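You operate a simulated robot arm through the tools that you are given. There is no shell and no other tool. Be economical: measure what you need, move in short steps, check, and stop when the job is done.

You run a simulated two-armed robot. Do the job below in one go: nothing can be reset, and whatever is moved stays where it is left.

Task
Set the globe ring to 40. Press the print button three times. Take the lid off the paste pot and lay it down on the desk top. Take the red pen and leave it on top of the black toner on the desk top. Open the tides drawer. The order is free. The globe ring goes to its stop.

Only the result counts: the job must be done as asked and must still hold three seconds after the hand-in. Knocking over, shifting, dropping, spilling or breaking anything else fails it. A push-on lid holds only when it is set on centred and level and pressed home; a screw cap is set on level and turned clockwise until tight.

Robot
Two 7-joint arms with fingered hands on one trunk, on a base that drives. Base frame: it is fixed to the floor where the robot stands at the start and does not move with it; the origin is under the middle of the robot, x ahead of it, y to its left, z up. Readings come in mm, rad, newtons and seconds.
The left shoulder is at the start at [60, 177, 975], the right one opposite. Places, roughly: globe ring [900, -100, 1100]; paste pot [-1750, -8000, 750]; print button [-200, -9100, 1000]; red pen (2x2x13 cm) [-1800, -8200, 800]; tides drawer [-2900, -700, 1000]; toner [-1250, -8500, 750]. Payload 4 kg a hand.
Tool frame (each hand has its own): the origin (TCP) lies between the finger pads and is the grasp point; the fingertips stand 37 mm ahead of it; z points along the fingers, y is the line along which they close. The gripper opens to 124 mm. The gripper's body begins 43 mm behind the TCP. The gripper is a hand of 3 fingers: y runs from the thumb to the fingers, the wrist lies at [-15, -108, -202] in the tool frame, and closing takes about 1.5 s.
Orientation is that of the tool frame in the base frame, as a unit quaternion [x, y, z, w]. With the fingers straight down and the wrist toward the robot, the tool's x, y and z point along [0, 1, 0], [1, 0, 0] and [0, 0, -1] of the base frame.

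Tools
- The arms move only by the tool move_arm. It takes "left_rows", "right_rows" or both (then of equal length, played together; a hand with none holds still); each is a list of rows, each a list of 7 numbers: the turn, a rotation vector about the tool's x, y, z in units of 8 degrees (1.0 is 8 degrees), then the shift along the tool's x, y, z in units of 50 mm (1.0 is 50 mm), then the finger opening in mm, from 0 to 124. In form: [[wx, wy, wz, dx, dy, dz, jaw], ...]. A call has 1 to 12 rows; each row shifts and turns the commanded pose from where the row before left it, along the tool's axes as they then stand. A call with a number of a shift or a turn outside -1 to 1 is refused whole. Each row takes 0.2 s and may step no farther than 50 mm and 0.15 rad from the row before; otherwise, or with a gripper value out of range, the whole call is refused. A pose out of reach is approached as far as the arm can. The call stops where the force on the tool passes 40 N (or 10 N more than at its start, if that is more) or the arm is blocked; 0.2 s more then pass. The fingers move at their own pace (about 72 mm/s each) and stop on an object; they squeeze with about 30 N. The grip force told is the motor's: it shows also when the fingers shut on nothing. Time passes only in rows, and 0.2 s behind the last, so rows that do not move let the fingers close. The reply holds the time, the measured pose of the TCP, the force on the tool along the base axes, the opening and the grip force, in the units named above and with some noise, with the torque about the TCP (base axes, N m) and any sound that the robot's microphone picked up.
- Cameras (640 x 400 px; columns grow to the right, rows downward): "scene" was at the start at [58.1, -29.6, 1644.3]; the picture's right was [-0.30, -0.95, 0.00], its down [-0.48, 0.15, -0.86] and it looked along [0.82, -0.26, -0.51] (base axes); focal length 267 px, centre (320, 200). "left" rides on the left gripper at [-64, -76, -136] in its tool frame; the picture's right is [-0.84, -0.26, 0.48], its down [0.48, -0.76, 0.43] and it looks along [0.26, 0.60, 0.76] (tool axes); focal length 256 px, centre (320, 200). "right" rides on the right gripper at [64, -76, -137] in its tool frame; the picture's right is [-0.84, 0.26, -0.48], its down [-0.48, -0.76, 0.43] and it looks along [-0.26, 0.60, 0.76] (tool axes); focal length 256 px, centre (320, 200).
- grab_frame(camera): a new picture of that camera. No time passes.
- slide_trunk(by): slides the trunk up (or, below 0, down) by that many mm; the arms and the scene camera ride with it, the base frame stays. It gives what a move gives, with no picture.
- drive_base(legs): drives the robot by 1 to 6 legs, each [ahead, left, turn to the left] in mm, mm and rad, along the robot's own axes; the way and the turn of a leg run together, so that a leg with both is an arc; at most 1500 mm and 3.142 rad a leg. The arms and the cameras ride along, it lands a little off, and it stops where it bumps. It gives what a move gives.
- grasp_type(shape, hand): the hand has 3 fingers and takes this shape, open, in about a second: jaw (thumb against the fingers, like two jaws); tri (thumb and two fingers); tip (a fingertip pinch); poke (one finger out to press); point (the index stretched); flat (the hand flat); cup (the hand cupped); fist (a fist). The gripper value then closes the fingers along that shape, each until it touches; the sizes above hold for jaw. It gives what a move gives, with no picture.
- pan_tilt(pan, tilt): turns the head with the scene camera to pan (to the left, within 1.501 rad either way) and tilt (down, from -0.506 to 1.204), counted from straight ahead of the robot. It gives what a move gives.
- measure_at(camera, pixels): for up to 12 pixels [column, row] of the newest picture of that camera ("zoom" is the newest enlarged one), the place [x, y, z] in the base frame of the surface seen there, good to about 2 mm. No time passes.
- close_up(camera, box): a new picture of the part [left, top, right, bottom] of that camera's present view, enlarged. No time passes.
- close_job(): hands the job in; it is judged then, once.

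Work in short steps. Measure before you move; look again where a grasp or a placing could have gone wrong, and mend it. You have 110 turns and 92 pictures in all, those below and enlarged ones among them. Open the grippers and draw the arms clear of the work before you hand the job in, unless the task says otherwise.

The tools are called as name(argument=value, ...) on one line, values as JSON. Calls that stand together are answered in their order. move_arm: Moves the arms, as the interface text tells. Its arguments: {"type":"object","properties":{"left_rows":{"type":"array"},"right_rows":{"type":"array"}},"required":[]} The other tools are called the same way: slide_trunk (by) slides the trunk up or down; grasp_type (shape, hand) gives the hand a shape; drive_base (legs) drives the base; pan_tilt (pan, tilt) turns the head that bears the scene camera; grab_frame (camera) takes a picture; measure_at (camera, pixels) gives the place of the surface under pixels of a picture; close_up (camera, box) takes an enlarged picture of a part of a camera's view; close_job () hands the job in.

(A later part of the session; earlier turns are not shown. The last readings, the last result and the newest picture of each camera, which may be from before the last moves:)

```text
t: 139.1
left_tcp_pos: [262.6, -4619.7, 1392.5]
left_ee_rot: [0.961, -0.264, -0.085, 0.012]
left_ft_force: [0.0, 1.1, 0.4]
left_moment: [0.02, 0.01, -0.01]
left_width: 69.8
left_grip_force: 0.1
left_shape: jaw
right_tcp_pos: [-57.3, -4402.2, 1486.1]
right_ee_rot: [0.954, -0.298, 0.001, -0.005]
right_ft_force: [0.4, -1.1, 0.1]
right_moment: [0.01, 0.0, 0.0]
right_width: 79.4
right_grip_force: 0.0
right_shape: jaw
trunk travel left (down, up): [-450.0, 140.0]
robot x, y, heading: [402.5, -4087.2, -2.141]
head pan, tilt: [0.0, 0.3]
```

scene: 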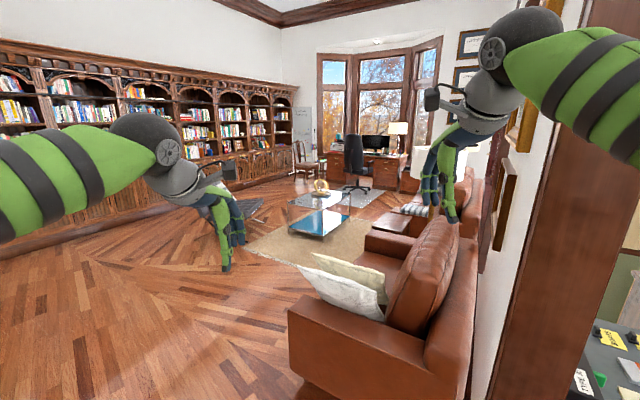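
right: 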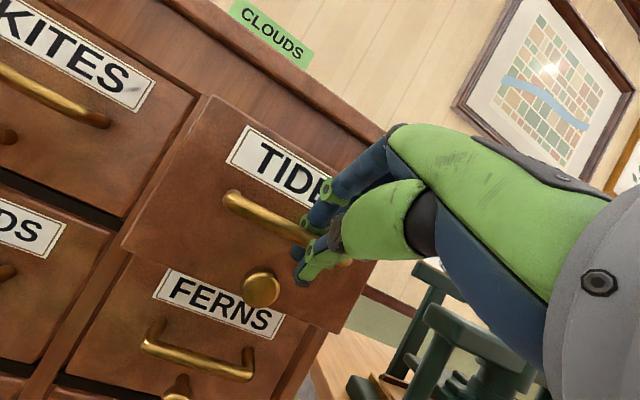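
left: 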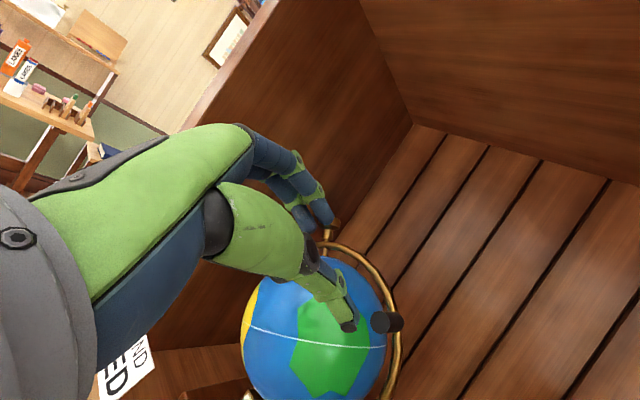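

On the centre line within 25 mm. I continue through the corridor.

drive_base(legs=[[1150, 30, 0.02], [1150, 30, 0]])

pan_tilt(pan=0.3, tilt=0.4)

grab_frame(camera="scene")

```text
t: 150.3
left_tcp_pos: [-841.7, -6602.6, 1392.5]
left_ee_rot: [0.966, -0.245, -0.084, 0.012]
left_ft_force: [0.2, 0.0, 0.1]
left_moment: [0.04, -0.02, 0.0]
left_width: 69.7
left_grip_force: 0.1
left_shape: jaw
right_tcp_pos: [-1170.1, -6397.0, 1487.6]
right_ee_rot: [0.96, -0.28, 0.001, -0.005]
right_ft_force: [-0.9, -0.1, -0.8]
right_moment: [0.01, -0.03, 0.0]
right_width: 79.9
right_grip_force: 0.0
right_shape: jaw
trunk travel left (down, up): [-450.0, 140.0]
robot x, y, heading: [-725.0, -6063.0, -2.103]
head pan, tilt: [0.0, 0.3]
```

```text
t: 151.1
left_tcp_pos: [-826.0, -6576.8, 1400.7]
left_ee_rot: [0.966, -0.244, -0.087, 0.023]
left_ft_force: [-0.6, -0.7, 0.7]
left_moment: [0.0, -0.04, 0.04]
left_width: 70.0
left_grip_force: 0.1
left_shape: jaw
right_tcp_pos: [-1155.6, -6369.8, 1496.6]
right_ee_rot: [0.96, -0.28, -0.003, 0.006]
right_ft_force: [-0.6, 0.3, -0.4]
right_moment: [0.02, 0.03, 0.02]
right_width: 80.1
right_grip_force: 0.1
right_shape: jaw
trunk travel left (down, up): [-450.0, 140.0]
robot x, y, heading: [-723.1, -6066.6, -2.105]
head pan, tilt: [0.3, 0.4]
```

```text
43 pictures are left
```

scene: 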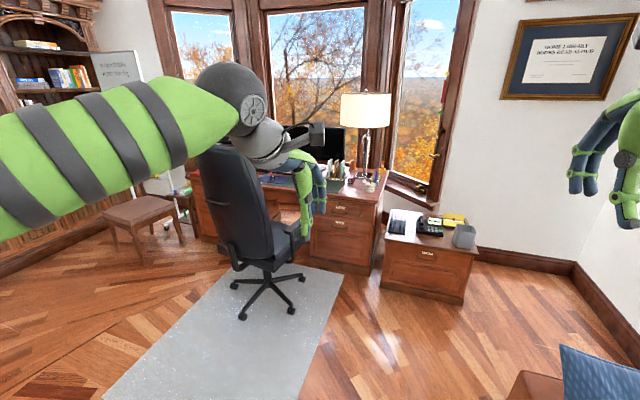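

I enlarge the right half of the desk to find the pot, pen and toner.

close_up(camera="scene", box=[310, 130, 410, 210])

measure_at(camera="scene", pixels=[[312, 205], [376, 196], [388, 184], [370, 185], [315, 262], [372, 272], [382, 285], [245, 318], [292, 312], [340, 178], [362, 188], [235, 200]])

```text
5.00 times, centred on (360, 170) of scene
```

zoom: 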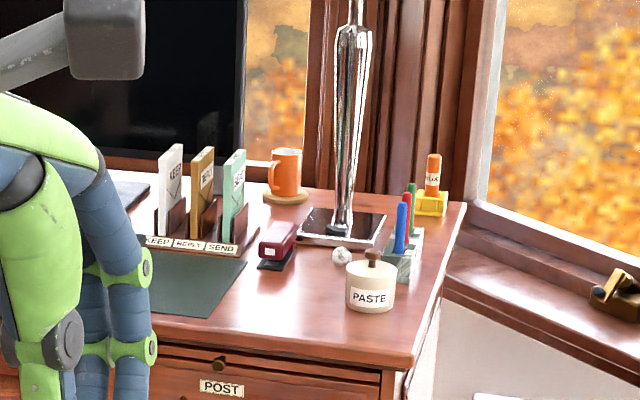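

```text
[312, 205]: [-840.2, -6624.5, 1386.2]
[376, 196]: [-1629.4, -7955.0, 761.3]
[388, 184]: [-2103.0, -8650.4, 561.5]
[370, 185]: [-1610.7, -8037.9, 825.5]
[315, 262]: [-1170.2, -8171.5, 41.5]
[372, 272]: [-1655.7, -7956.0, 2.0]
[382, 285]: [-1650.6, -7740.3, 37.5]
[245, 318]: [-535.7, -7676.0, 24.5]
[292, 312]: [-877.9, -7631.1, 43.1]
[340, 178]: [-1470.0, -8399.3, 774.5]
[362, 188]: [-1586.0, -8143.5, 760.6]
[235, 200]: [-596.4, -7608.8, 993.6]
```

The paste pot stands near (−1620,−8050) with the pen holder right behind it. I drive to stand about 750 mm before it, clear of chair and side cabinet.

drive_base(legs=[[1411, 219, 0.117]])

pan_tilt(pan=0.0, tilt=0.65)

grab_frame(camera="scene")

```text
t: 157.0
left_tcp_pos: [-1225.6, -7725.2, 1399.8]
left_ee_rot: [0.975, -0.202, -0.086, 0.027]
left_ft_force: [0.1, -0.2, 0.1]
left_moment: [-0.02, 0.02, 0.01]
left_width: 69.9
left_grip_force: 0.0
left_shape: jaw
right_tcp_pos: [-1570.8, -7548.3, 1494.4]
right_ee_rot: [0.972, -0.237, -0.002, 0.006]
right_ft_force: [0.3, -0.3, -0.3]
right_moment: [-0.01, 0.0, -0.03]
right_width: 80.1
right_grip_force: 0.1
right_shape: jaw
trunk travel left (down, up): [-450.0, 140.0]
robot x, y, heading: [-1165.3, -7209.5, -2.015]
head pan, tilt: [0.3, 0.4]
stopped in leg 1: the robot was blocked; the commanded pose is now the measured one
```

```text
t: 157.8
left_tcp_pos: [-1223.6, -7723.6, 1401.2]
left_ee_rot: [0.975, -0.202, -0.086, 0.028]
left_ft_force: [-0.7, 0.3, 0.4]
left_moment: [-0.01, 0.03, 0.0]
left_width: 69.9
left_grip_force: 0.2
left_shape: jaw
right_tcp_pos: [-1568.2, -7547.1, 1495.1]
right_ee_rot: [0.972, -0.237, -0.002, 0.007]
right_ft_force: [0.5, 0.5, 0.3]
right_moment: [0.01, 0.0, -0.02]
right_width: 79.8
right_grip_force: 0.0
right_shape: jaw
trunk travel left (down, up): [-450.0, 140.0]
robot x, y, heading: [-1166.9, -7208.6, -2.014]
head pan, tilt: [0.0, 0.649]
```

```text
41 pictures are left
```

scene: 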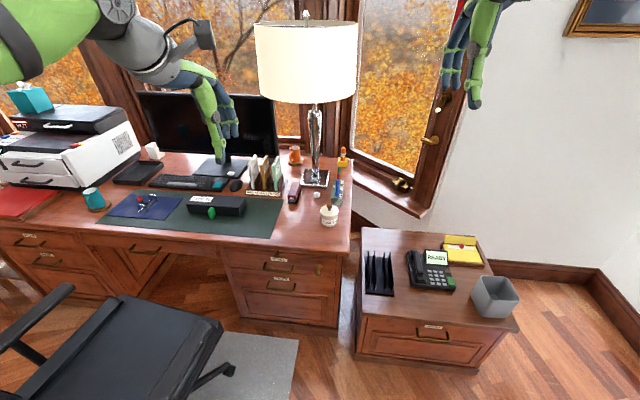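

The base was blocked early, perhaps by the chair's foot at (230,370). I measure the chair, and the pot, pens and black toner box at (217,205).

measure_at(camera="scene", pixels=[[229, 370], [222, 325], [190, 390], [297, 345], [357, 362], [215, 205], [245, 203], [187, 207], [329, 213], [329, 205], [338, 190], [340, 330]])

close_up(camera="scene", box=[180, 140, 370, 250])

```text
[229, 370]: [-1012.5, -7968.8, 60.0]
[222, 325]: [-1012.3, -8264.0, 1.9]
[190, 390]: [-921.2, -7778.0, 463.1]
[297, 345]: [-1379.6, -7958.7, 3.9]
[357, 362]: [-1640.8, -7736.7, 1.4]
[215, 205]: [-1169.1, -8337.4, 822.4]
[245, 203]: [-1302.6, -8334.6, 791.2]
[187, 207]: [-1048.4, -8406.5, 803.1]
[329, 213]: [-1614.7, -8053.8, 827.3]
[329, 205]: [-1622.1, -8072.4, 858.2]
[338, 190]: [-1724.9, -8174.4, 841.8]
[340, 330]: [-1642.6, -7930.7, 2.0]
```

```text
3.37 times, centred on (275, 195) of scene
```

zoom: 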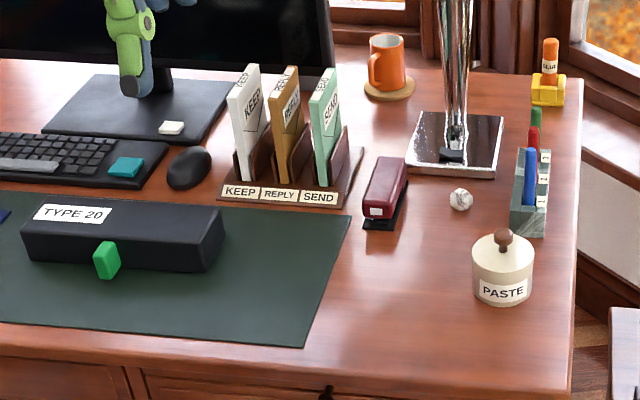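

Likely the chair side. I sidestep right 130 mm and then go ahead in small legs.

drive_base(legs=[[0, -130, 0.02], [180, 0, 0]])

```text
t: 160.2
left_tcp_pos: [-1405.0, -7837.2, 1400.7]
left_ee_rot: [0.977, -0.191, -0.086, 0.03]
left_ft_force: [-0.1, 0.1, -0.2]
left_moment: [0.0, 0.0, -0.01]
left_width: 70.2
left_grip_force: 0.1
left_shape: jaw
right_tcp_pos: [-1753.9, -7666.9, 1494.9]
right_ee_rot: [0.974, -0.226, -0.001, 0.006]
right_ft_force: [-0.2, -0.7, -0.4]
right_moment: [0.06, -0.03, -0.03]
right_width: 79.8
right_grip_force: 0.0
right_shape: jaw
trunk travel left (down, up): [-450.0, 140.0]
robot x, y, heading: [-1358.8, -7315.9, -1.996]
head pan, tilt: [0.0, 0.649]
```

That worked. I go 70 mm nearer and take an enlarged look at pens and pot from above.

drive_base(legs=[[70, 0, 0]])

pan_tilt(pan=0.0, tilt=0.75)

grab_frame(camera="scene")

```text
t: 161.2
left_tcp_pos: [-1434.2, -7900.6, 1399.8]
left_ee_rot: [0.977, -0.193, -0.086, 0.028]
left_ft_force: [0.0, -0.9, 0.2]
left_moment: [0.02, -0.02, -0.02]
left_width: 69.8
left_grip_force: 0.2
left_shape: jaw
right_tcp_pos: [-1782.7, -7731.5, 1494.7]
right_ee_rot: [0.974, -0.226, -0.001, 0.006]
right_ft_force: [0.0, 0.2, -0.2]
right_moment: [0.0, -0.01, -0.04]
right_width: 79.9
right_grip_force: 0.1
right_shape: jaw
trunk travel left (down, up): [-450.0, 140.0]
robot x, y, heading: [-1388.7, -7376.6, -1.999]
head pan, tilt: [0.0, 0.649]
```

```text
t: 161.9
left_tcp_pos: [-1433.9, -7898.7, 1401.9]
left_ee_rot: [0.977, -0.192, -0.086, 0.029]
left_ft_force: [0.1, 0.4, -0.3]
left_moment: [0.0, 0.02, -0.04]
left_width: 70.0
left_grip_force: 0.0
left_shape: jaw
right_tcp_pos: [-1781.3, -7729.8, 1495.0]
right_ee_rot: [0.974, -0.226, -0.002, 0.007]
right_ft_force: [-0.8, -1.1, 0.8]
right_moment: [-0.01, -0.01, 0.01]
right_width: 79.8
right_grip_force: 0.0
right_shape: jaw
trunk travel left (down, up): [-450.0, 140.0]
robot x, y, heading: [-1391.6, -7382.2, -1.995]
head pan, tilt: [0.0, 0.75]
```

```text
39 pictures are left
```

scene: 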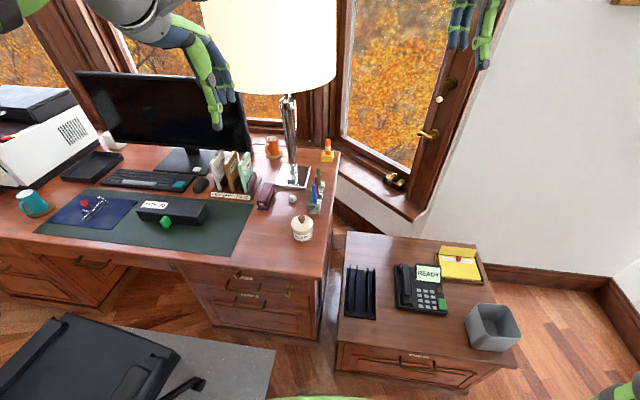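

close_up(camera="scene", box=[270, 160, 350, 250])

measure_at(camera="scene", pixels=[[303, 217], [302, 224], [302, 232], [312, 187], [317, 178], [321, 172], [316, 206], [145, 205], [202, 205], [180, 203], [140, 218], [205, 215]])

```text
4.44 times, centred on (310, 205) of scene
```

zoom: 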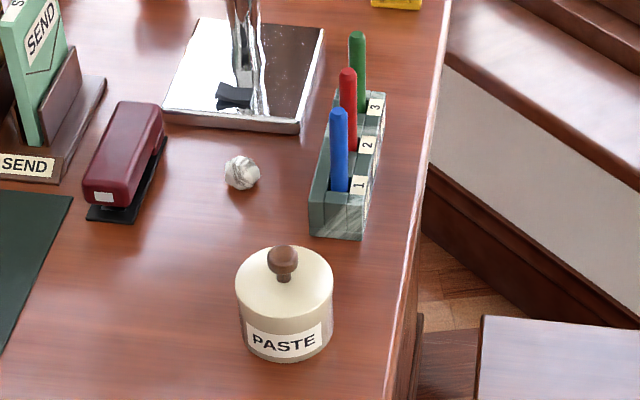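

```text
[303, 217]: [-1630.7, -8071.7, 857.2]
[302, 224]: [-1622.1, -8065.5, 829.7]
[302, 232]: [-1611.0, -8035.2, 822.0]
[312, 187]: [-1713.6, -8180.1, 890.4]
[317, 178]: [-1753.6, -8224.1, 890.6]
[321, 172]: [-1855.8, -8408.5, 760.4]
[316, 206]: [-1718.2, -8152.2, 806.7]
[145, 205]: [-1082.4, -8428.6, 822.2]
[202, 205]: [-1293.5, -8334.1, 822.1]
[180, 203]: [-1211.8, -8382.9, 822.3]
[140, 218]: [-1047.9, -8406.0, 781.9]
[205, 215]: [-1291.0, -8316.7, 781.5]
```

The pens stand in separate sockets about 55 mm apart (red second). First the lid: its knob is at about (−1627,−8070,855). I bring the right hand over the pot.

move_arm(right_rows=[[0, 0, 0, 0.467, 0.41, 0.75, 80], [0, 0, 0, 0.467, 0.41, 0.75, 80], [0, 0, 0, 0.467, 0.41, 0.75, 80], [0, 0, 0, 0.467, 0.41, 0.75, 80], [0, 0, 0, 0.467, 0.41, 0.75, 80], [0, 0, 0, 0.467, 0.41, 0.75, 80], [0, 0, 0, 0.467, 0.41, 0.75, 80], [0, 0, 0, 0.467, 0.41, 0.75, 80], [0, 0, 0, 0.467, 0.41, 0.75, 80], [0, 0, 0, 0.467, 0.41, 0.75, 80], [0, 0, 0, 0.467, 0.41, 0.75, 80], [0, 0, 0, 0.467, 0.41, 0.75, 80]])

grab_frame(camera="right")

```text
t: 164.5
left_tcp_pos: [-1433.1, -7900.3, 1400.6]
left_ee_rot: [0.977, -0.192, -0.085, 0.028]
left_ft_force: [-0.7, -0.3, 0.2]
left_moment: [0.04, -0.03, -0.03]
left_width: 70.2
left_grip_force: 0.0
left_shape: jaw
right_tcp_pos: [-1640.7, -8077.7, 1049.1]
right_ee_rot: [0.974, -0.226, -0.002, 0.007]
right_ft_force: [-0.3, 0.2, -0.2]
right_moment: [0.02, -0.01, 0.0]
right_width: 80.1
right_grip_force: 0.1
right_shape: jaw
trunk travel left (down, up): [-450.0, 140.0]
robot x, y, heading: [-1388.9, -7382.5, -1.995]
head pan, tilt: [0.0, 0.75]
```

```text
37 pictures are left
```

right: 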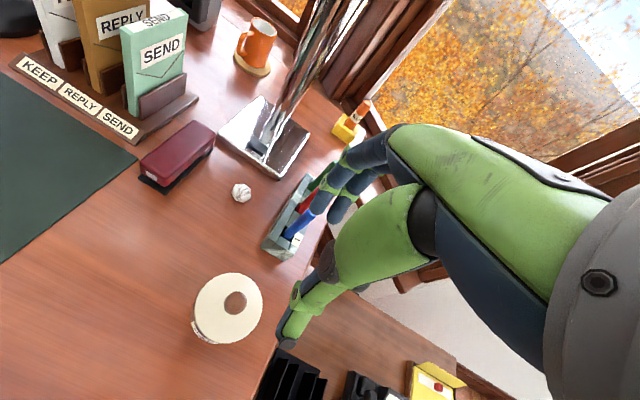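

Good view from above: knob at (236,301). I measure it along with the lamp, stapler and marble for the later pen approach.

measure_at(camera="right", pixels=[[235, 300], [228, 307], [205, 285], [255, 318], [222, 275], [240, 338], [262, 140], [285, 110], [180, 145], [241, 192], [215, 125], [308, 140]])

```text
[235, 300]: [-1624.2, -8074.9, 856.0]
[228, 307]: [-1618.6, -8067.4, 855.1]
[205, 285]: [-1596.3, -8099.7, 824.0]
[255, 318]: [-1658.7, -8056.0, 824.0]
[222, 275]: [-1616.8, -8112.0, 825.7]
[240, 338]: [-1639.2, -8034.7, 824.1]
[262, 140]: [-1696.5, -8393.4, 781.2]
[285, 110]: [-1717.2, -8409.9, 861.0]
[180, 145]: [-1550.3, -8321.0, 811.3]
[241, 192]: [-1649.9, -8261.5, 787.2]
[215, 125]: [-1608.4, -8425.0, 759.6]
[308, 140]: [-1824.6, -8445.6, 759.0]
```

Knob centre (−1624,−8075), top 857. I descend to TCP z≈870 and close on the knob.

move_arm(right_rows=[[0, 0, 0, 0.26, -0.19, 0.6, 60], [0, 0, 0, 0, 0, 0.75, 60], [0, 0, 0, 0, 0, 0.75, 60], [0, 0, 0, 0, 0, 0.75, 60], [0, 0, 0, 0, 0, 0.73, 60], [0, 0, 0, 0, 0, 0, 5], [0, 0, 0, 0, 0, 0, 5], [0, 0, 0, 0, 0, 0, 5], [0, 0, 0, 0, 0, 0, 5], [0, 0, 0, 0, 0, 0, 5]])

grab_frame(camera="right")

```text
t: 166.7
left_tcp_pos: [-1433.1, -7899.1, 1401.0]
left_ee_rot: [0.977, -0.192, -0.087, 0.029]
left_ft_force: [0.3, -0.2, -0.3]
left_moment: [-0.02, 0.0, 0.02]
left_width: 70.1
left_grip_force: 0.0
left_shape: jaw
right_tcp_pos: [-1625.4, -8077.4, 871.4]
right_ee_rot: [0.974, -0.226, -0.002, 0.008]
right_ft_force: [2.4, 6.7, 10.3]
right_moment: [0.3, -0.09, 0.01]
right_width: 18.2
right_grip_force: 30.3
right_shape: jaw
trunk travel left (down, up): [-450.0, 140.0]
robot x, y, heading: [-1391.2, -7379.3, -1.996]
head pan, tilt: [0.0, 0.75]
```

```text
36 pictures are left
```

right: 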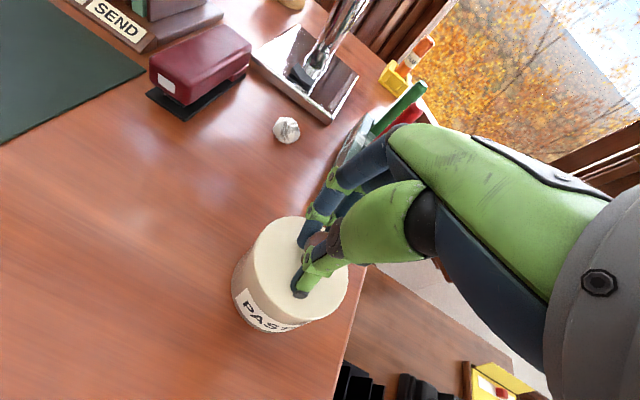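

Gripped (18 mm). I lift slowly 40 mm and look.

move_arm(right_rows=[[0, 0, 0, 0, 0, -0.2, 5], [0, 0, 0, 0, 0, -0.2, 5], [0, 0, 0, 0, 0, -0.2, 5], [0, 0, 0, 0, 0, -0.2, 5]])

grab_frame(camera="right")

```text
t: 167.7
left_tcp_pos: [-1433.3, -7899.1, 1401.2]
left_ee_rot: [0.977, -0.191, -0.086, 0.029]
left_ft_force: [-0.4, 0.0, 0.0]
left_moment: [-0.03, -0.03, 0.02]
left_width: 70.2
left_grip_force: 0.1
left_shape: jaw
right_tcp_pos: [-1626.2, -8077.4, 909.7]
right_ee_rot: [0.974, -0.226, -0.002, 0.006]
right_ft_force: [0.3, -0.3, -0.6]
right_moment: [0.0, -0.03, -0.01]
right_width: 17.1
right_grip_force: 30.2
right_shape: jaw
trunk travel left (down, up): [-450.0, 140.0]
robot x, y, heading: [-1388.0, -7377.6, -1.995]
head pan, tilt: [0.0, 0.75]
heard: snap
```

```text
35 pictures are left
```

right: 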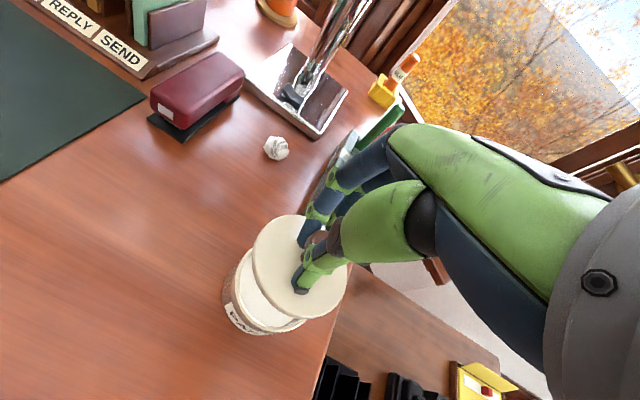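

The lid came free with a snap. I carry it 120 mm left over bare desk and lower it toward the top.

move_arm(right_rows=[[0, 0, 0, 0, 0, -0.4, 5], [0, 0, 0, 0.6, -0.1, 0, 5], [0, 0, 0, 0.6, -0.1, 0, 5], [0, 0, 0, 0.6, -0.1, 0, 5], [0, 0, 0, 0.6, -0.1, 0, 5], [0, 0, 0, 0, 0, 0.6, 5], [0, 0, 0, 0, 0, 0.6, 5], [0, 0, 0, 0, 0, 0.5, 5], [0, 0, 0, 0, 0, 0.1, 5]])

grab_frame(camera="right")

```text
t: 169.7
left_tcp_pos: [-1434.7, -7900.4, 1400.3]
left_ee_rot: [0.977, -0.192, -0.085, 0.03]
left_ft_force: [-0.7, 0.0, 0.7]
left_moment: [-0.01, 0.0, 0.01]
left_width: 70.2
left_grip_force: 0.1
left_shape: jaw
right_tcp_pos: [-1511.2, -8115.1, 837.8]
right_ee_rot: [0.974, -0.226, -0.001, 0.007]
right_ft_force: [0.2, 0.0, 0.1]
right_moment: [0.0, -0.01, -0.03]
right_width: 16.8
right_grip_force: 29.8
right_shape: jaw
trunk travel left (down, up): [-450.0, 140.0]
robot x, y, heading: [-1387.8, -7381.2, -1.995]
head pan, tilt: [0.0, 0.75]
```

```text
34 pictures are left
```

right: 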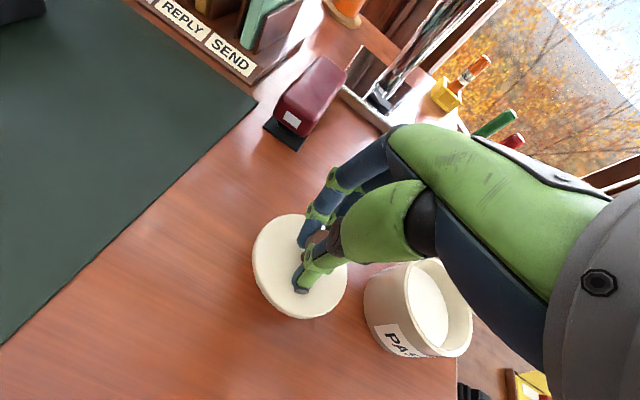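

Still free of contact and clear of pot, mat and stapler. I lower in 4 mm steps until it touches.

move_arm(right_rows=[[0, 0, 0, 0, 0, 0.08, 5], [0, 0, 0, 0, 0, 0.08, 5], [0, 0, 0, 0, 0, 0.08, 5], [0, 0, 0, 0, 0, 0.08, 5]])

```text
t: 170.7
left_tcp_pos: [-1433.1, -7900.8, 1400.8]
left_ee_rot: [0.977, -0.193, -0.086, 0.03]
left_ft_force: [-0.2, 0.3, 0.5]
left_moment: [-0.01, 0.02, 0.02]
left_width: 70.2
left_grip_force: 0.0
left_shape: jaw
right_tcp_pos: [-1509.2, -8114.5, 822.1]
right_ee_rot: [0.974, -0.225, -0.001, 0.006]
right_ft_force: [-0.2, 0.5, -0.3]
right_moment: [0.0, -0.02, -0.03]
right_width: 16.6
right_grip_force: 30.1
right_shape: jaw
trunk travel left (down, up): [-450.0, 140.0]
robot x, y, heading: [-1392.3, -7380.0, -1.995]
head pan, tilt: [0.0, 0.75]
```

No contact yet; I go on in 2.5 mm steps.

move_arm(right_rows=[[0, 0, 0, 0, 0, 0.05, 5], [0, 0, 0, 0, 0, 0.05, 5], [0, 0, 0, 0, 0, 0.05, 5]])

```text
t: 171.5
left_tcp_pos: [-1433.5, -7899.8, 1400.7]
left_ee_rot: [0.977, -0.192, -0.086, 0.029]
left_ft_force: [-0.3, 0.7, -0.4]
left_moment: [0.0, 0.01, -0.01]
left_width: 70.0
left_grip_force: 0.0
left_shape: jaw
right_tcp_pos: [-1509.1, -8113.6, 814.4]
right_ee_rot: [0.974, -0.226, -0.003, 0.007]
right_ft_force: [-0.7, -0.1, -0.8]
right_moment: [-0.01, 0.0, 0.03]
right_width: 16.7
right_grip_force: 30.3
right_shape: jaw
trunk travel left (down, up): [-450.0, 140.0]
robot x, y, heading: [-1387.5, -7384.4, -1.996]
head pan, tilt: [0.0, 0.75]
```

Still nothing; a few more small steps.

move_arm(right_rows=[[0, 0, 0, 0, 0, 0.04, 5], [0, 0, 0, 0, 0, 0.04, 5], [0, 0, 0, 0, 0, 0.04, 5]])

close_up(camera="right", box=[220, 180, 400, 340])

```text
t: 172.3
left_tcp_pos: [-1432.4, -7899.0, 1401.1]
left_ee_rot: [0.977, -0.193, -0.086, 0.029]
left_ft_force: [-0.1, 0.3, -0.4]
left_moment: [0.01, 0.04, -0.01]
left_width: 70.0
left_grip_force: 0.1
left_shape: jaw
right_tcp_pos: [-1509.1, -8113.5, 812.0]
right_ee_rot: [0.974, -0.225, -0.002, 0.008]
right_ft_force: [1.7, 2.9, 9.9]
right_moment: [-0.24, 0.22, 0.01]
right_width: 17.4
right_grip_force: 30.0
right_shape: jaw
trunk travel left (down, up): [-450.0, 140.0]
robot x, y, heading: [-1387.1, -7378.5, -1.998]
head pan, tilt: [0.0, 0.75]
```

```text
2.50 times, centred on (310, 260) of right
```

zoom: 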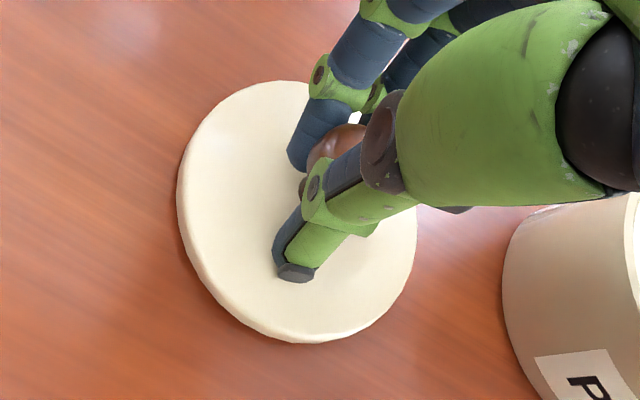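

Contact at 10 N, lid flat on the desk. I open, rise straight up, and park the right hand back to the right side.

move_arm(right_rows=[[0, 0, 0, 0, 0, 0, 60], [0, 0, 0, 0, 0, 0, 60], [0, 0, 0, 0, 0, 0, 60], [0, 0, 0, 0, 0, -0.5, 60], [0, 0, 0, 0, 0, -1, 60], [0, 0, 0, 0, 0, -1, 60], [0, 0, 0, 0, 0, -1, 60], [0, 0, 0, 0, 0, -1, 60], [0, 0, 0, 0, 0, -1, 60], [0, 0, 0, 0, 0, -1, 60]])

move_arm(right_rows=[[0, 0, 0, -0.75, -0.6, 0, 60], [0, 0, 0, -0.75, -0.6, 0, 60], [0, 0, 0, -0.75, -0.6, 0, 60], [0, 0, 0, -0.75, -0.6, 0, 60], [0, 0, 0, -0.75, -0.6, 0, 60], [0, 0, 0, -0.75, -0.6, 0, 60], [0, 0, 0, -0.75, -0.6, 0, 60], [0, 0, 0, -0.75, -0.6, 0, 60], [0, 0, 0, -0.75, -0.6, 0, 60]])

grab_frame(camera="scene")

```text
t: 174.5
left_tcp_pos: [-1433.9, -7900.2, 1405.3]
left_ee_rot: [0.977, -0.192, -0.089, 0.034]
left_ft_force: [3.9, -0.5, 25.0]
left_moment: [-0.93, 0.73, 0.18]
left_width: 70.4
left_grip_force: 0.0
left_shape: jaw
right_tcp_pos: [-1508.8, -8110.6, 1132.1]
right_ee_rot: [0.974, -0.228, -0.004, 0.004]
right_ft_force: [0.3, -0.4, 0.0]
right_moment: [-0.01, 0.01, 0.02]
right_width: 59.9
right_grip_force: 0.1
right_shape: jaw
trunk travel left (down, up): [-450.0, 140.0]
robot x, y, heading: [-1388.8, -7380.4, -1.992]
head pan, tilt: [0.0, 0.75]
```

```text
t: 176.5
left_tcp_pos: [-1433.7, -7899.1, 1401.6]
left_ee_rot: [0.977, -0.193, -0.085, 0.03]
left_ft_force: [-0.8, 0.2, 0.3]
left_moment: [-0.04, 0.0, -0.01]
left_width: 69.8
left_grip_force: 0.0
left_shape: jaw
right_tcp_pos: [-1690.8, -7716.7, 1133.1]
right_ee_rot: [0.974, -0.227, -0.001, 0.007]
right_ft_force: [0.5, -0.6, 0.5]
right_moment: [-0.01, -0.03, 0.01]
right_width: 59.7
right_grip_force: 0.0
right_shape: jaw
trunk travel left (down, up): [-450.0, 140.0]
robot x, y, heading: [-1385.1, -7379.7, -1.992]
head pan, tilt: [0.0, 0.75]
```

```text
32 pictures are left
```

scene: 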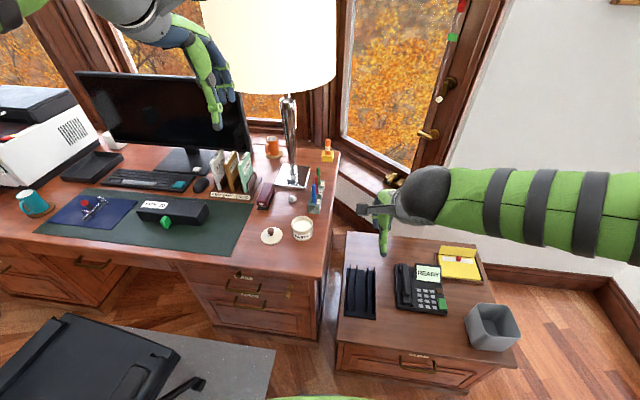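

The lid lies on the desk. For the pen I will use the left hand, leaning, so that a roll later brings the pen level. I check the lampshade's lower rim and get precise pen positions.

measure_at(camera="scene", pixels=[[270, 88], [328, 78], [295, 90], [334, 60], [289, 130], [245, 88]])

close_up(camera="scene", box=[295, 160, 335, 220])

measure_at(camera="zoom", pixels=[[320, 200], [300, 120], [330, 60], [280, 200]])

```text
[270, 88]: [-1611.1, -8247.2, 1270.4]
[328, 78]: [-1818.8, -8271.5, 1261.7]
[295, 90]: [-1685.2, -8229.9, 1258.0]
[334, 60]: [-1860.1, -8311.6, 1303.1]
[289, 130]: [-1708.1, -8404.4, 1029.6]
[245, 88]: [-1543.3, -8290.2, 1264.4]
```

```text
6.67 times, centred on (315, 190) of scene
```

zoom: 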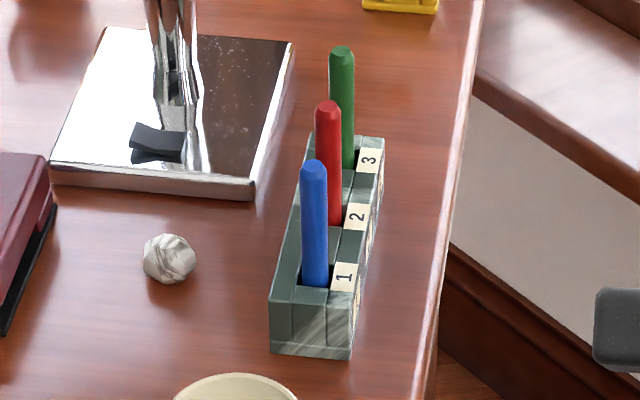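

```text
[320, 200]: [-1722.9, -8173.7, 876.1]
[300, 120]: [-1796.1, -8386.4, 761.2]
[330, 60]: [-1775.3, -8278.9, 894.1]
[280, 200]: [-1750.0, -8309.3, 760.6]
```

The shade's rim is at z≈1255, well above. I lean the left hand 45° (fingers down-right, closing axis along the pen row) and lower it in front of the desk.

move_arm(left_rows=[[0.65, 0, 0.5, 0, 0, 0, 50], [0, -0.9, 0, 0, 0, 0, 50], [0, -0.9, 0, 0, 0, 0, 50], [0, -0.9, 0, 0, 0, 0, 50], [0, -0.9, 0, 0, 0, 0, 50], [0, -0.9, 0, 0, 0, 0, 50], [0, 0, 0, 0.7, 0, 0.7, 50], [0, 0, 0, 0.7, 0, 0.7, 50], [0, 0, 0, 0.7, 0, 0.7, 50], [0, 0, 0, 0.7, 0, 0.7, 50], [0, 0, 0, 0.7, 0, 0.7, 50], [0, 0, 0, 0.7, 0, 0.7, 50]])

```text
t: 179.1
left_tcp_pos: [-1432.7, -7903.6, 1103.0]
left_ee_rot: [0.9, -0.213, -0.372, -0.082]
left_ft_force: [0.2, 0.6, 0.0]
left_moment: [0.04, -0.05, 0.04]
left_width: 50.4
left_grip_force: 0.0
left_shape: jaw
right_tcp_pos: [-1689.8, -7719.5, 1131.9]
right_ee_rot: [0.974, -0.226, -0.002, 0.006]
right_ft_force: [-0.3, 1.0, -0.8]
right_moment: [-0.01, 0.02, -0.02]
right_width: 59.8
right_grip_force: 0.0
right_shape: jaw
trunk travel left (down, up): [-450.0, 140.0]
robot x, y, heading: [-1386.6, -7379.5, -1.991]
head pan, tilt: [0.0, 0.75]
```

Orientation is exact. I move forward and down to 80 mm short of the red pen along the finger axis, then look.

move_arm(left_rows=[[0, 0, 0, 0.142, 0.866, 0.35, 50], [0, 0, 0, 0.142, 0.866, 0.35, 50], [0, 0, 0, 0.142, 0.866, 0.35, 50], [0, 0, 0, 0.142, 0.866, 0.35, 50], [0, 0, 0, 0.142, 0.866, 0.35, 50], [0, 0, 0, 0.142, 0.866, 0.35, 50], [0, 0, 0, 0.142, 0.866, 0.35, 50], [0, 0, 0, 0.142, 0.866, 0.35, 50], [0, 0, 0, 0.142, 0.866, 0.35, 50], [0, 0, 0, 0.142, 0.866, 0.35, 50], [0, 0, 0, 0, 0, 0, 50]])

grab_frame(camera="left")

```text
t: 181.5
left_tcp_pos: [-1695.3, -8259.1, 933.7]
left_ee_rot: [0.9, -0.214, -0.372, -0.082]
left_ft_force: [0.2, -0.3, 1.1]
left_moment: [0.0, -0.03, 0.01]
left_width: 49.8
left_grip_force: 0.1
left_shape: jaw
right_tcp_pos: [-1690.6, -7718.2, 1132.6]
right_ee_rot: [0.974, -0.226, -0.002, 0.006]
right_ft_force: [-0.4, 0.8, -0.2]
right_moment: [0.05, -0.02, 0.06]
right_width: 59.6
right_grip_force: 0.2
right_shape: jaw
trunk travel left (down, up): [-450.0, 140.0]
robot x, y, heading: [-1389.6, -7381.7, -1.996]
head pan, tilt: [0.0, 0.75]
```

```text
30 pictures are left
```

left: 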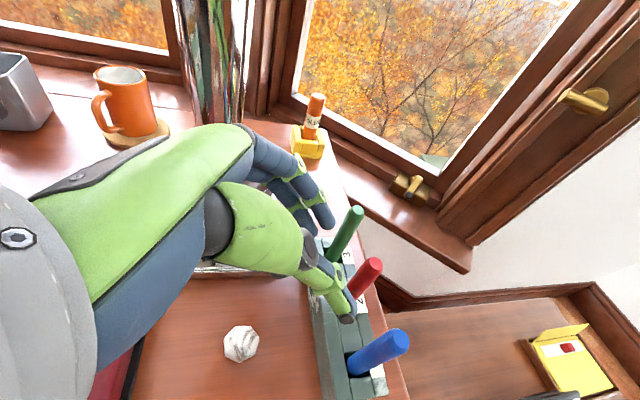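

I measure the pens from this view: red at about (365,275), green (350,225), blue (380,350).

measure_at(camera="left", pixels=[[375, 264], [362, 276], [355, 285], [398, 340], [370, 357], [356, 212], [340, 238], [348, 316], [364, 388]])

```text
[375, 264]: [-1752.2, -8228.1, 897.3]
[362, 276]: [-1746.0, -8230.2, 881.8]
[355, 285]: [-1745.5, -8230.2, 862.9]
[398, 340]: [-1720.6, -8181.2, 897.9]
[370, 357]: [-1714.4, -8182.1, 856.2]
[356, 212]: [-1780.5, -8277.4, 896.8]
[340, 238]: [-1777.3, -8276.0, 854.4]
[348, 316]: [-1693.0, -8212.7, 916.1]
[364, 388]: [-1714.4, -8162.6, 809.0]
```

The tool axis is aligned within 4 mm. I advance 77 mm and close on the red pen.

move_arm(left_rows=[[0, 0, 0, 0, -0.07, 0.5, 46], [0, 0, 0, 0, 0, 0.5, 46], [0, 0, 0, 0, 0, 0.54, 46], [0, 0, 0, 0, 0, 0, 4], [0, 0, 0, 0, 0, 0, 4], [0, 0, 0, 0, 0, 0, 4], [0, 0, 0, 0, 0, 0, 4], [0, 0, 0, 0, 0, 0, 4]])

grab_frame(camera="left")

```text
t: 183.3
left_tcp_pos: [-1742.6, -8233.4, 880.8]
left_ee_rot: [0.9, -0.214, -0.372, -0.082]
left_ft_force: [-2.2, -0.1, 0.3]
left_moment: [-0.02, 0.11, 0.03]
left_width: 4.7
left_grip_force: 30.4
left_shape: jaw
right_tcp_pos: [-1690.9, -7718.9, 1133.1]
right_ee_rot: [0.974, -0.227, -0.002, 0.007]
right_ft_force: [0.2, -1.2, -0.2]
right_moment: [0.0, 0.0, -0.04]
right_width: 59.9
right_grip_force: 0.1
right_shape: jaw
trunk travel left (down, up): [-450.0, 140.0]
robot x, y, heading: [-1388.5, -7382.6, -1.995]
head pan, tilt: [0.0, 0.75]
```

```text
29 pictures are left
```

left: 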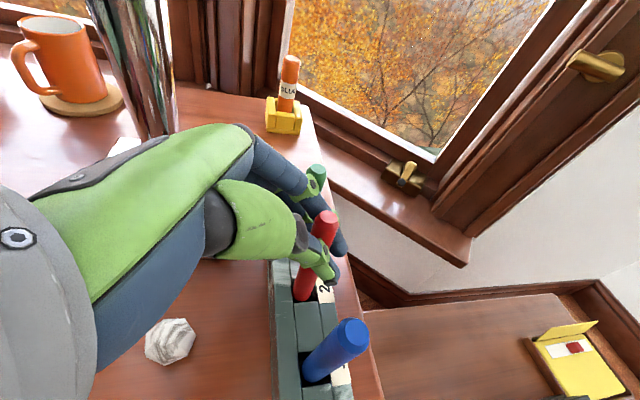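

Width reads only 4.7, so I look closer at how the pen sits.

close_up(camera="left", box=[240, 150, 380, 310])

```text
2.50 times, centred on (310, 230) of left
```

zoom: 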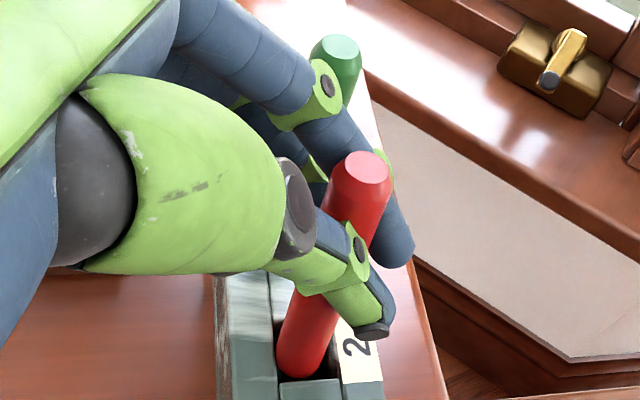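

The pen is clasped between thumb and fingers. I lift it straight up 100 mm and check.

move_arm(left_rows=[[0, 0, 0, -0.28, 0, -0.284, 4], [0, 0, 0, -0.28, 0, -0.284, 4], [0, 0, 0, -0.28, 0, -0.284, 4], [0, 0, 0, -0.28, 0, -0.284, 4], [0, 0, 0, -0.28, 0, -0.284, 4], [0, 0, 0, -0.28, 0, -0.284, 4]])

grab_frame(camera="left")

```text
t: 184.7
left_tcp_pos: [-1739.4, -8232.0, 999.8]
left_ee_rot: [0.9, -0.215, -0.371, -0.083]
left_ft_force: [-1.5, -0.1, 0.1]
left_moment: [-0.01, -0.01, 0.0]
left_width: 4.3
left_grip_force: 30.0
left_shape: jaw
right_tcp_pos: [-1689.9, -7717.6, 1131.2]
right_ee_rot: [0.974, -0.226, -0.002, 0.007]
right_ft_force: [0.3, 0.1, 0.3]
right_moment: [-0.01, -0.02, 0.01]
right_width: 59.8
right_grip_force: 0.1
right_shape: jaw
trunk travel left (down, up): [-450.0, 140.0]
robot x, y, heading: [-1391.8, -7384.1, -1.991]
head pan, tilt: [0.0, 0.75]
```

```text
27 pictures are left
```

left: 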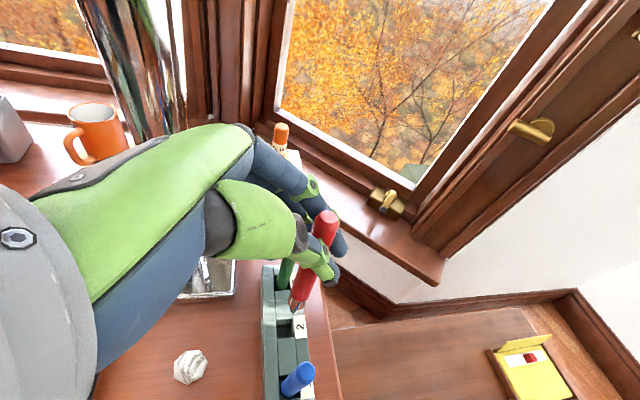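

The pen is out and held. I raise it 60 mm, back off 100 mm and carry it left toward the toner.

move_arm(left_rows=[[0, 0, 0, -0.42, 0, -0.42, 4], [0, 0, 0, -0.42, 0, -0.42, 4], [0, 0, 0, 0, -1, 0, 4], [0, 0, 0, 0, -1, 0, 4], [0, 0, 0, 0.69, 0, -0.69, 4], [0, 0, 0, 0.69, 0, -0.69, 4], [0, 0, 0, 0.69, 0, -0.69, 4], [0, 0, 0, 0.69, 0, -0.69, 4], [0, 0, 0, 0.69, 0, -0.69, 4], [0, 0, 0, 0.69, 0, -0.69, 4], [0, 0, 0, 0.69, 0, -0.69, 4], [0, 0, 0, 0.69, 0, -0.69, 4]])

move_arm(left_rows=[[0, 0.95, 0, 0, 0, 0, 4], [0, 0.95, 0, 0, 0, 0, 4], [0, 0.95, 0, 0, 0, 0, 4], [0, 0.95, 0, 0, 0, 0, 4], [0, 0.95, 0, 0, 0, 0, 4], [0, 0.95, 0, 0, 0, 0, 4], [0, 0.95, 0, 0, 0, 0, 4], [0, 0.95, 0, 0, 0, 0, 4], [0, 0.95, 0, 0, 0, 0, 4], [0, 0.95, 0, 0, 0, 0, 4], [0, 0.95, 0, 0, 0, 0, 4], [0, 0.8, 0, 0, 0, 0, 4]])

grab_frame(camera="left")

grab_frame(camera="scene")

```text
t: 187.3
left_tcp_pos: [-1344.4, -8314.8, 1055.8]
left_ee_rot: [0.899, -0.215, -0.373, -0.083]
left_ft_force: [0.5, -0.7, 0.0]
left_moment: [0.05, 0.02, -0.03]
left_width: 4.3
left_grip_force: 29.4
left_shape: jaw
right_tcp_pos: [-1690.8, -7720.8, 1132.2]
right_ee_rot: [0.974, -0.226, -0.003, 0.006]
right_ft_force: [-0.1, -0.3, -0.1]
right_moment: [0.02, -0.02, 0.0]
right_width: 59.9
right_grip_force: 0.1
right_shape: jaw
trunk travel left (down, up): [-450.0, 140.0]
robot x, y, heading: [-1388.5, -7379.1, -1.991]
head pan, tilt: [0.0, 0.75]
```

```text
t: 189.9
left_tcp_pos: [-1344.8, -8315.5, 1059.7]
left_ee_rot: [0.899, -0.21, 0.373, 0.093]
left_ft_force: [0.8, -0.5, -0.2]
left_moment: [0.0, 0.01, -0.01]
left_width: 4.0
left_grip_force: 29.6
left_shape: jaw
right_tcp_pos: [-1691.2, -7718.6, 1132.2]
right_ee_rot: [0.974, -0.226, -0.001, 0.006]
right_ft_force: [0.9, -0.4, -0.2]
right_moment: [-0.01, -0.05, 0.03]
right_width: 59.9
right_grip_force: 0.2
right_shape: jaw
trunk travel left (down, up): [-450.0, 140.0]
robot x, y, heading: [-1387.9, -7382.7, -1.995]
head pan, tilt: [0.0, 0.75]
```

```text
26 pictures are left
```

left: 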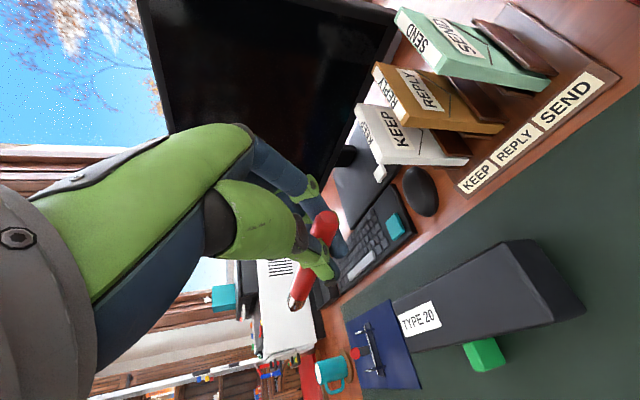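

```text
25 pictures are left
```

scene: 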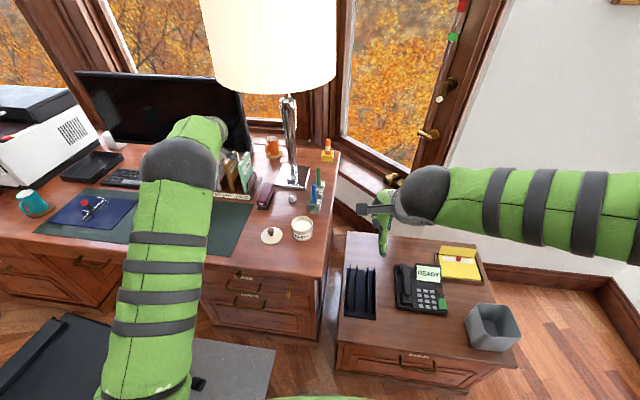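

The roll worked. I measure the toner's top corners and the pen's ends in this view.

measure_at(camera="left", pixels=[[505, 248], [400, 303], [412, 342], [525, 318], [460, 300], [480, 325], [555, 300], [325, 222], [312, 258], [295, 300], [485, 355]])

close_up(camera="left", box=[260, 180, 600, 400])

```text
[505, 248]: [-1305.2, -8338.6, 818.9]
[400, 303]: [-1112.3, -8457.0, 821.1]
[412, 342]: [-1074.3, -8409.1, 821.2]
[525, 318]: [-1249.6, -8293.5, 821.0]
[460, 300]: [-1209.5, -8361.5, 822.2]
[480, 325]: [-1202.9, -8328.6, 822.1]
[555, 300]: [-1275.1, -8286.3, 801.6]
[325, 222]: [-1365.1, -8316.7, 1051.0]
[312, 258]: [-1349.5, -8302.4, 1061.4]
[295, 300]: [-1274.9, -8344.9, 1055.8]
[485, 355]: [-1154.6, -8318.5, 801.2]
```

```text
1.82 times, centred on (430, 290) of left
```

zoom: 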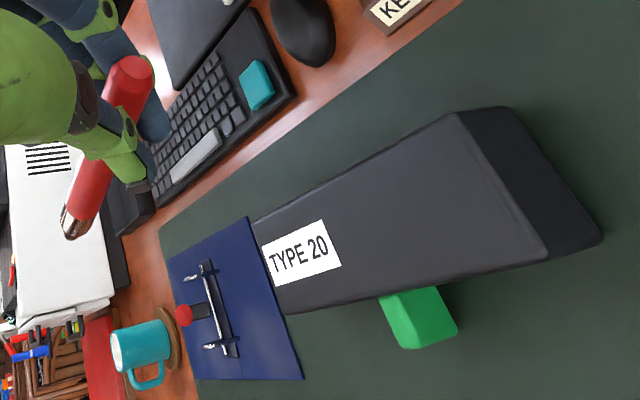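

The toner's top is at z 822, about 68 mm wide. I check the card sorter's position for clearance of the leaning hand.

measure_at(camera="left", pixels=[[400, 20], [375, 80], [360, 115], [435, 165], [500, 130], [545, 80], [470, 190], [372, 170], [420, 190]])

```text
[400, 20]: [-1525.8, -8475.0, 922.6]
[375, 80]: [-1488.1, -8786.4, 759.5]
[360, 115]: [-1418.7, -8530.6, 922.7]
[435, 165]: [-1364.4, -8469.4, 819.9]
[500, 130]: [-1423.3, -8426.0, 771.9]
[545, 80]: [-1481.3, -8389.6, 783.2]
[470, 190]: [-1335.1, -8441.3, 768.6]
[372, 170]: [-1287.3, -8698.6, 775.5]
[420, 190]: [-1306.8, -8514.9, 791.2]
```

Clear. I descend to TCP z≈880 over the toner and check.

move_arm(left_rows=[[0, 0, 0, -0.244, -0.093, 0.772, 4], [0, 0, 0, -0.244, -0.093, 0.772, 4], [0, 0, 0, -0.244, -0.093, 0.772, 4], [0, 0, 0, -0.244, -0.093, 0.772, 4], [0, 0, 0, -0.244, -0.093, 0.772, 4], [0, 0, 0, 0, 0, 0, 4]])

grab_frame(camera="left")

```text
t: 191.3
left_tcp_pos: [-1254.4, -8339.2, 881.0]
left_ee_rot: [0.899, -0.209, 0.373, 0.093]
left_ft_force: [-0.1, 0.4, -0.4]
left_moment: [0.0, 0.0, -0.01]
left_width: 4.3
left_grip_force: 29.6
left_shape: jaw
right_tcp_pos: [-1689.9, -7718.5, 1132.0]
right_ee_rot: [0.974, -0.226, -0.002, 0.006]
right_ft_force: [1.0, -0.2, 0.1]
right_moment: [0.0, 0.03, 0.01]
right_width: 59.8
right_grip_force: 0.0
right_shape: jaw
trunk travel left (down, up): [-450.0, 140.0]
robot x, y, heading: [-1389.1, -7379.2, -1.993]
head pan, tilt: [0.0, 0.75]
```

```text
23 pictures are left
```

left: 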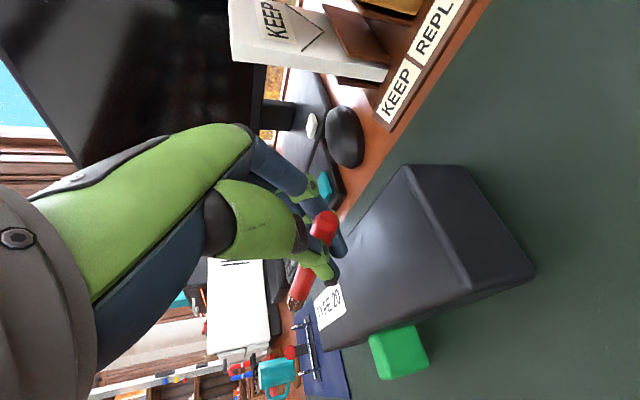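

I measure the pen against the toner before lowering.

measure_at(camera="left", pixels=[[325, 222], [330, 232], [308, 272], [300, 285], [295, 300], [345, 270], [400, 168], [470, 290]])

close_up(camera="left", box=[260, 190, 420, 350])

```text
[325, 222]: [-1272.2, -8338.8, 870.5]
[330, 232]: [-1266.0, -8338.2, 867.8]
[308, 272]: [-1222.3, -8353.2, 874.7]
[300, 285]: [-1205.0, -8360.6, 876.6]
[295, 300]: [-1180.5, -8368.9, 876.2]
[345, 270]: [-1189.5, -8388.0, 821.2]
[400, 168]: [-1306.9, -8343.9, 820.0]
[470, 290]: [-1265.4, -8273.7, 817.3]
```

```text
2.50 times, centred on (340, 270) of left
```

zoom: 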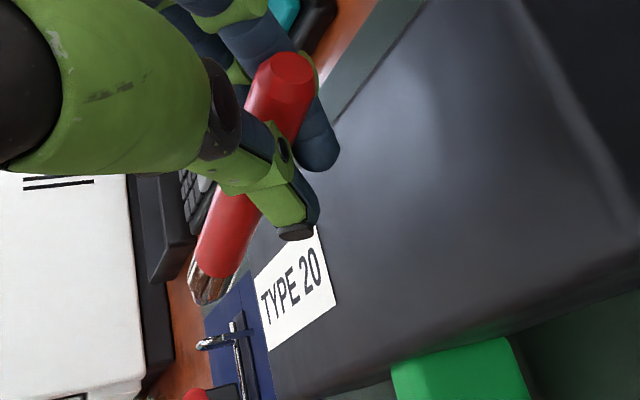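

The pen is centred over the toner, 14° off its length. I turn it 12° to align, compensate 9 mm, and lower 18 mm.

move_arm(left_rows=[[-0.53, 0, 0.53, 0, 0, 0, 4], [-0.53, 0, 0.53, 0, 0, 0, 4], [0, 0, 0, 0, -0.18, 0, 4], [0, 0, 0, -0.085, 0, 0.085, 4], [0, 0, 0, -0.085, 0, 0.085, 4], [0, 0, 0, -0.085, 0, 0.085, 4], [0, 0, 0, 0, 0, 0, 4]])

```text
t: 192.9
left_tcp_pos: [-1246.0, -8331.2, 862.3]
left_ee_rot: [0.872, -0.303, 0.362, 0.131]
left_ft_force: [-0.2, -0.9, -0.2]
left_moment: [0.0, 0.04, -0.03]
left_width: 4.2
left_grip_force: 30.0
left_shape: jaw
right_tcp_pos: [-1690.7, -7717.8, 1133.0]
right_ee_rot: [0.974, -0.226, -0.001, 0.007]
right_ft_force: [-0.2, 0.0, 0.3]
right_moment: [-0.02, 0.01, -0.01]
right_width: 60.0
right_grip_force: 0.1
right_shape: jaw
trunk travel left (down, up): [-450.0, 140.0]
robot x, y, heading: [-1387.9, -7382.5, -1.992]
head pan, tilt: [0.0, 0.75]
```

Free so far. I lower in 3 mm steps until the fingertips touch.

move_arm(left_rows=[[0, 0, 0, -0.042, 0, 0.042, 4], [0, 0, 0, -0.042, 0, 0.042, 4], [0, 0, 0, -0.042, 0, 0.042, 4]])

grab_frame(camera="left")

```text
t: 193.7
left_tcp_pos: [-1247.4, -8332.2, 856.6]
left_ee_rot: [0.871, -0.302, 0.362, 0.134]
left_ft_force: [-0.7, -0.9, 10.0]
left_moment: [-0.16, -0.11, -0.01]
left_width: 4.6
left_grip_force: 29.3
left_shape: jaw
right_tcp_pos: [-1691.8, -7718.0, 1131.7]
right_ee_rot: [0.974, -0.226, -0.002, 0.007]
right_ft_force: [1.0, -0.6, 0.1]
right_moment: [-0.02, 0.0, -0.01]
right_width: 59.7
right_grip_force: 0.1
right_shape: jaw
trunk travel left (down, up): [-450.0, 140.0]
robot x, y, heading: [-1391.4, -7379.2, -1.99]
head pan, tilt: [0.0, 0.75]
```

```text
21 pictures are left
```

left: 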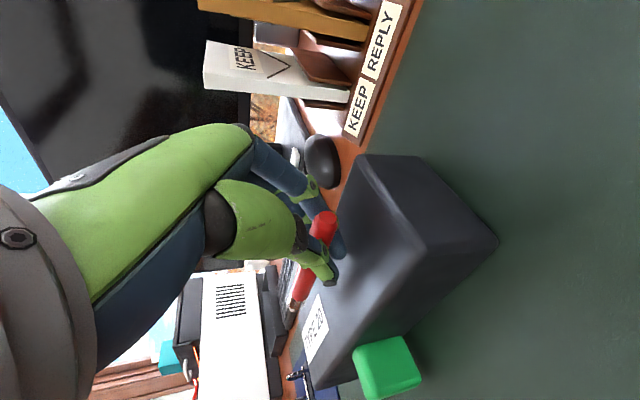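

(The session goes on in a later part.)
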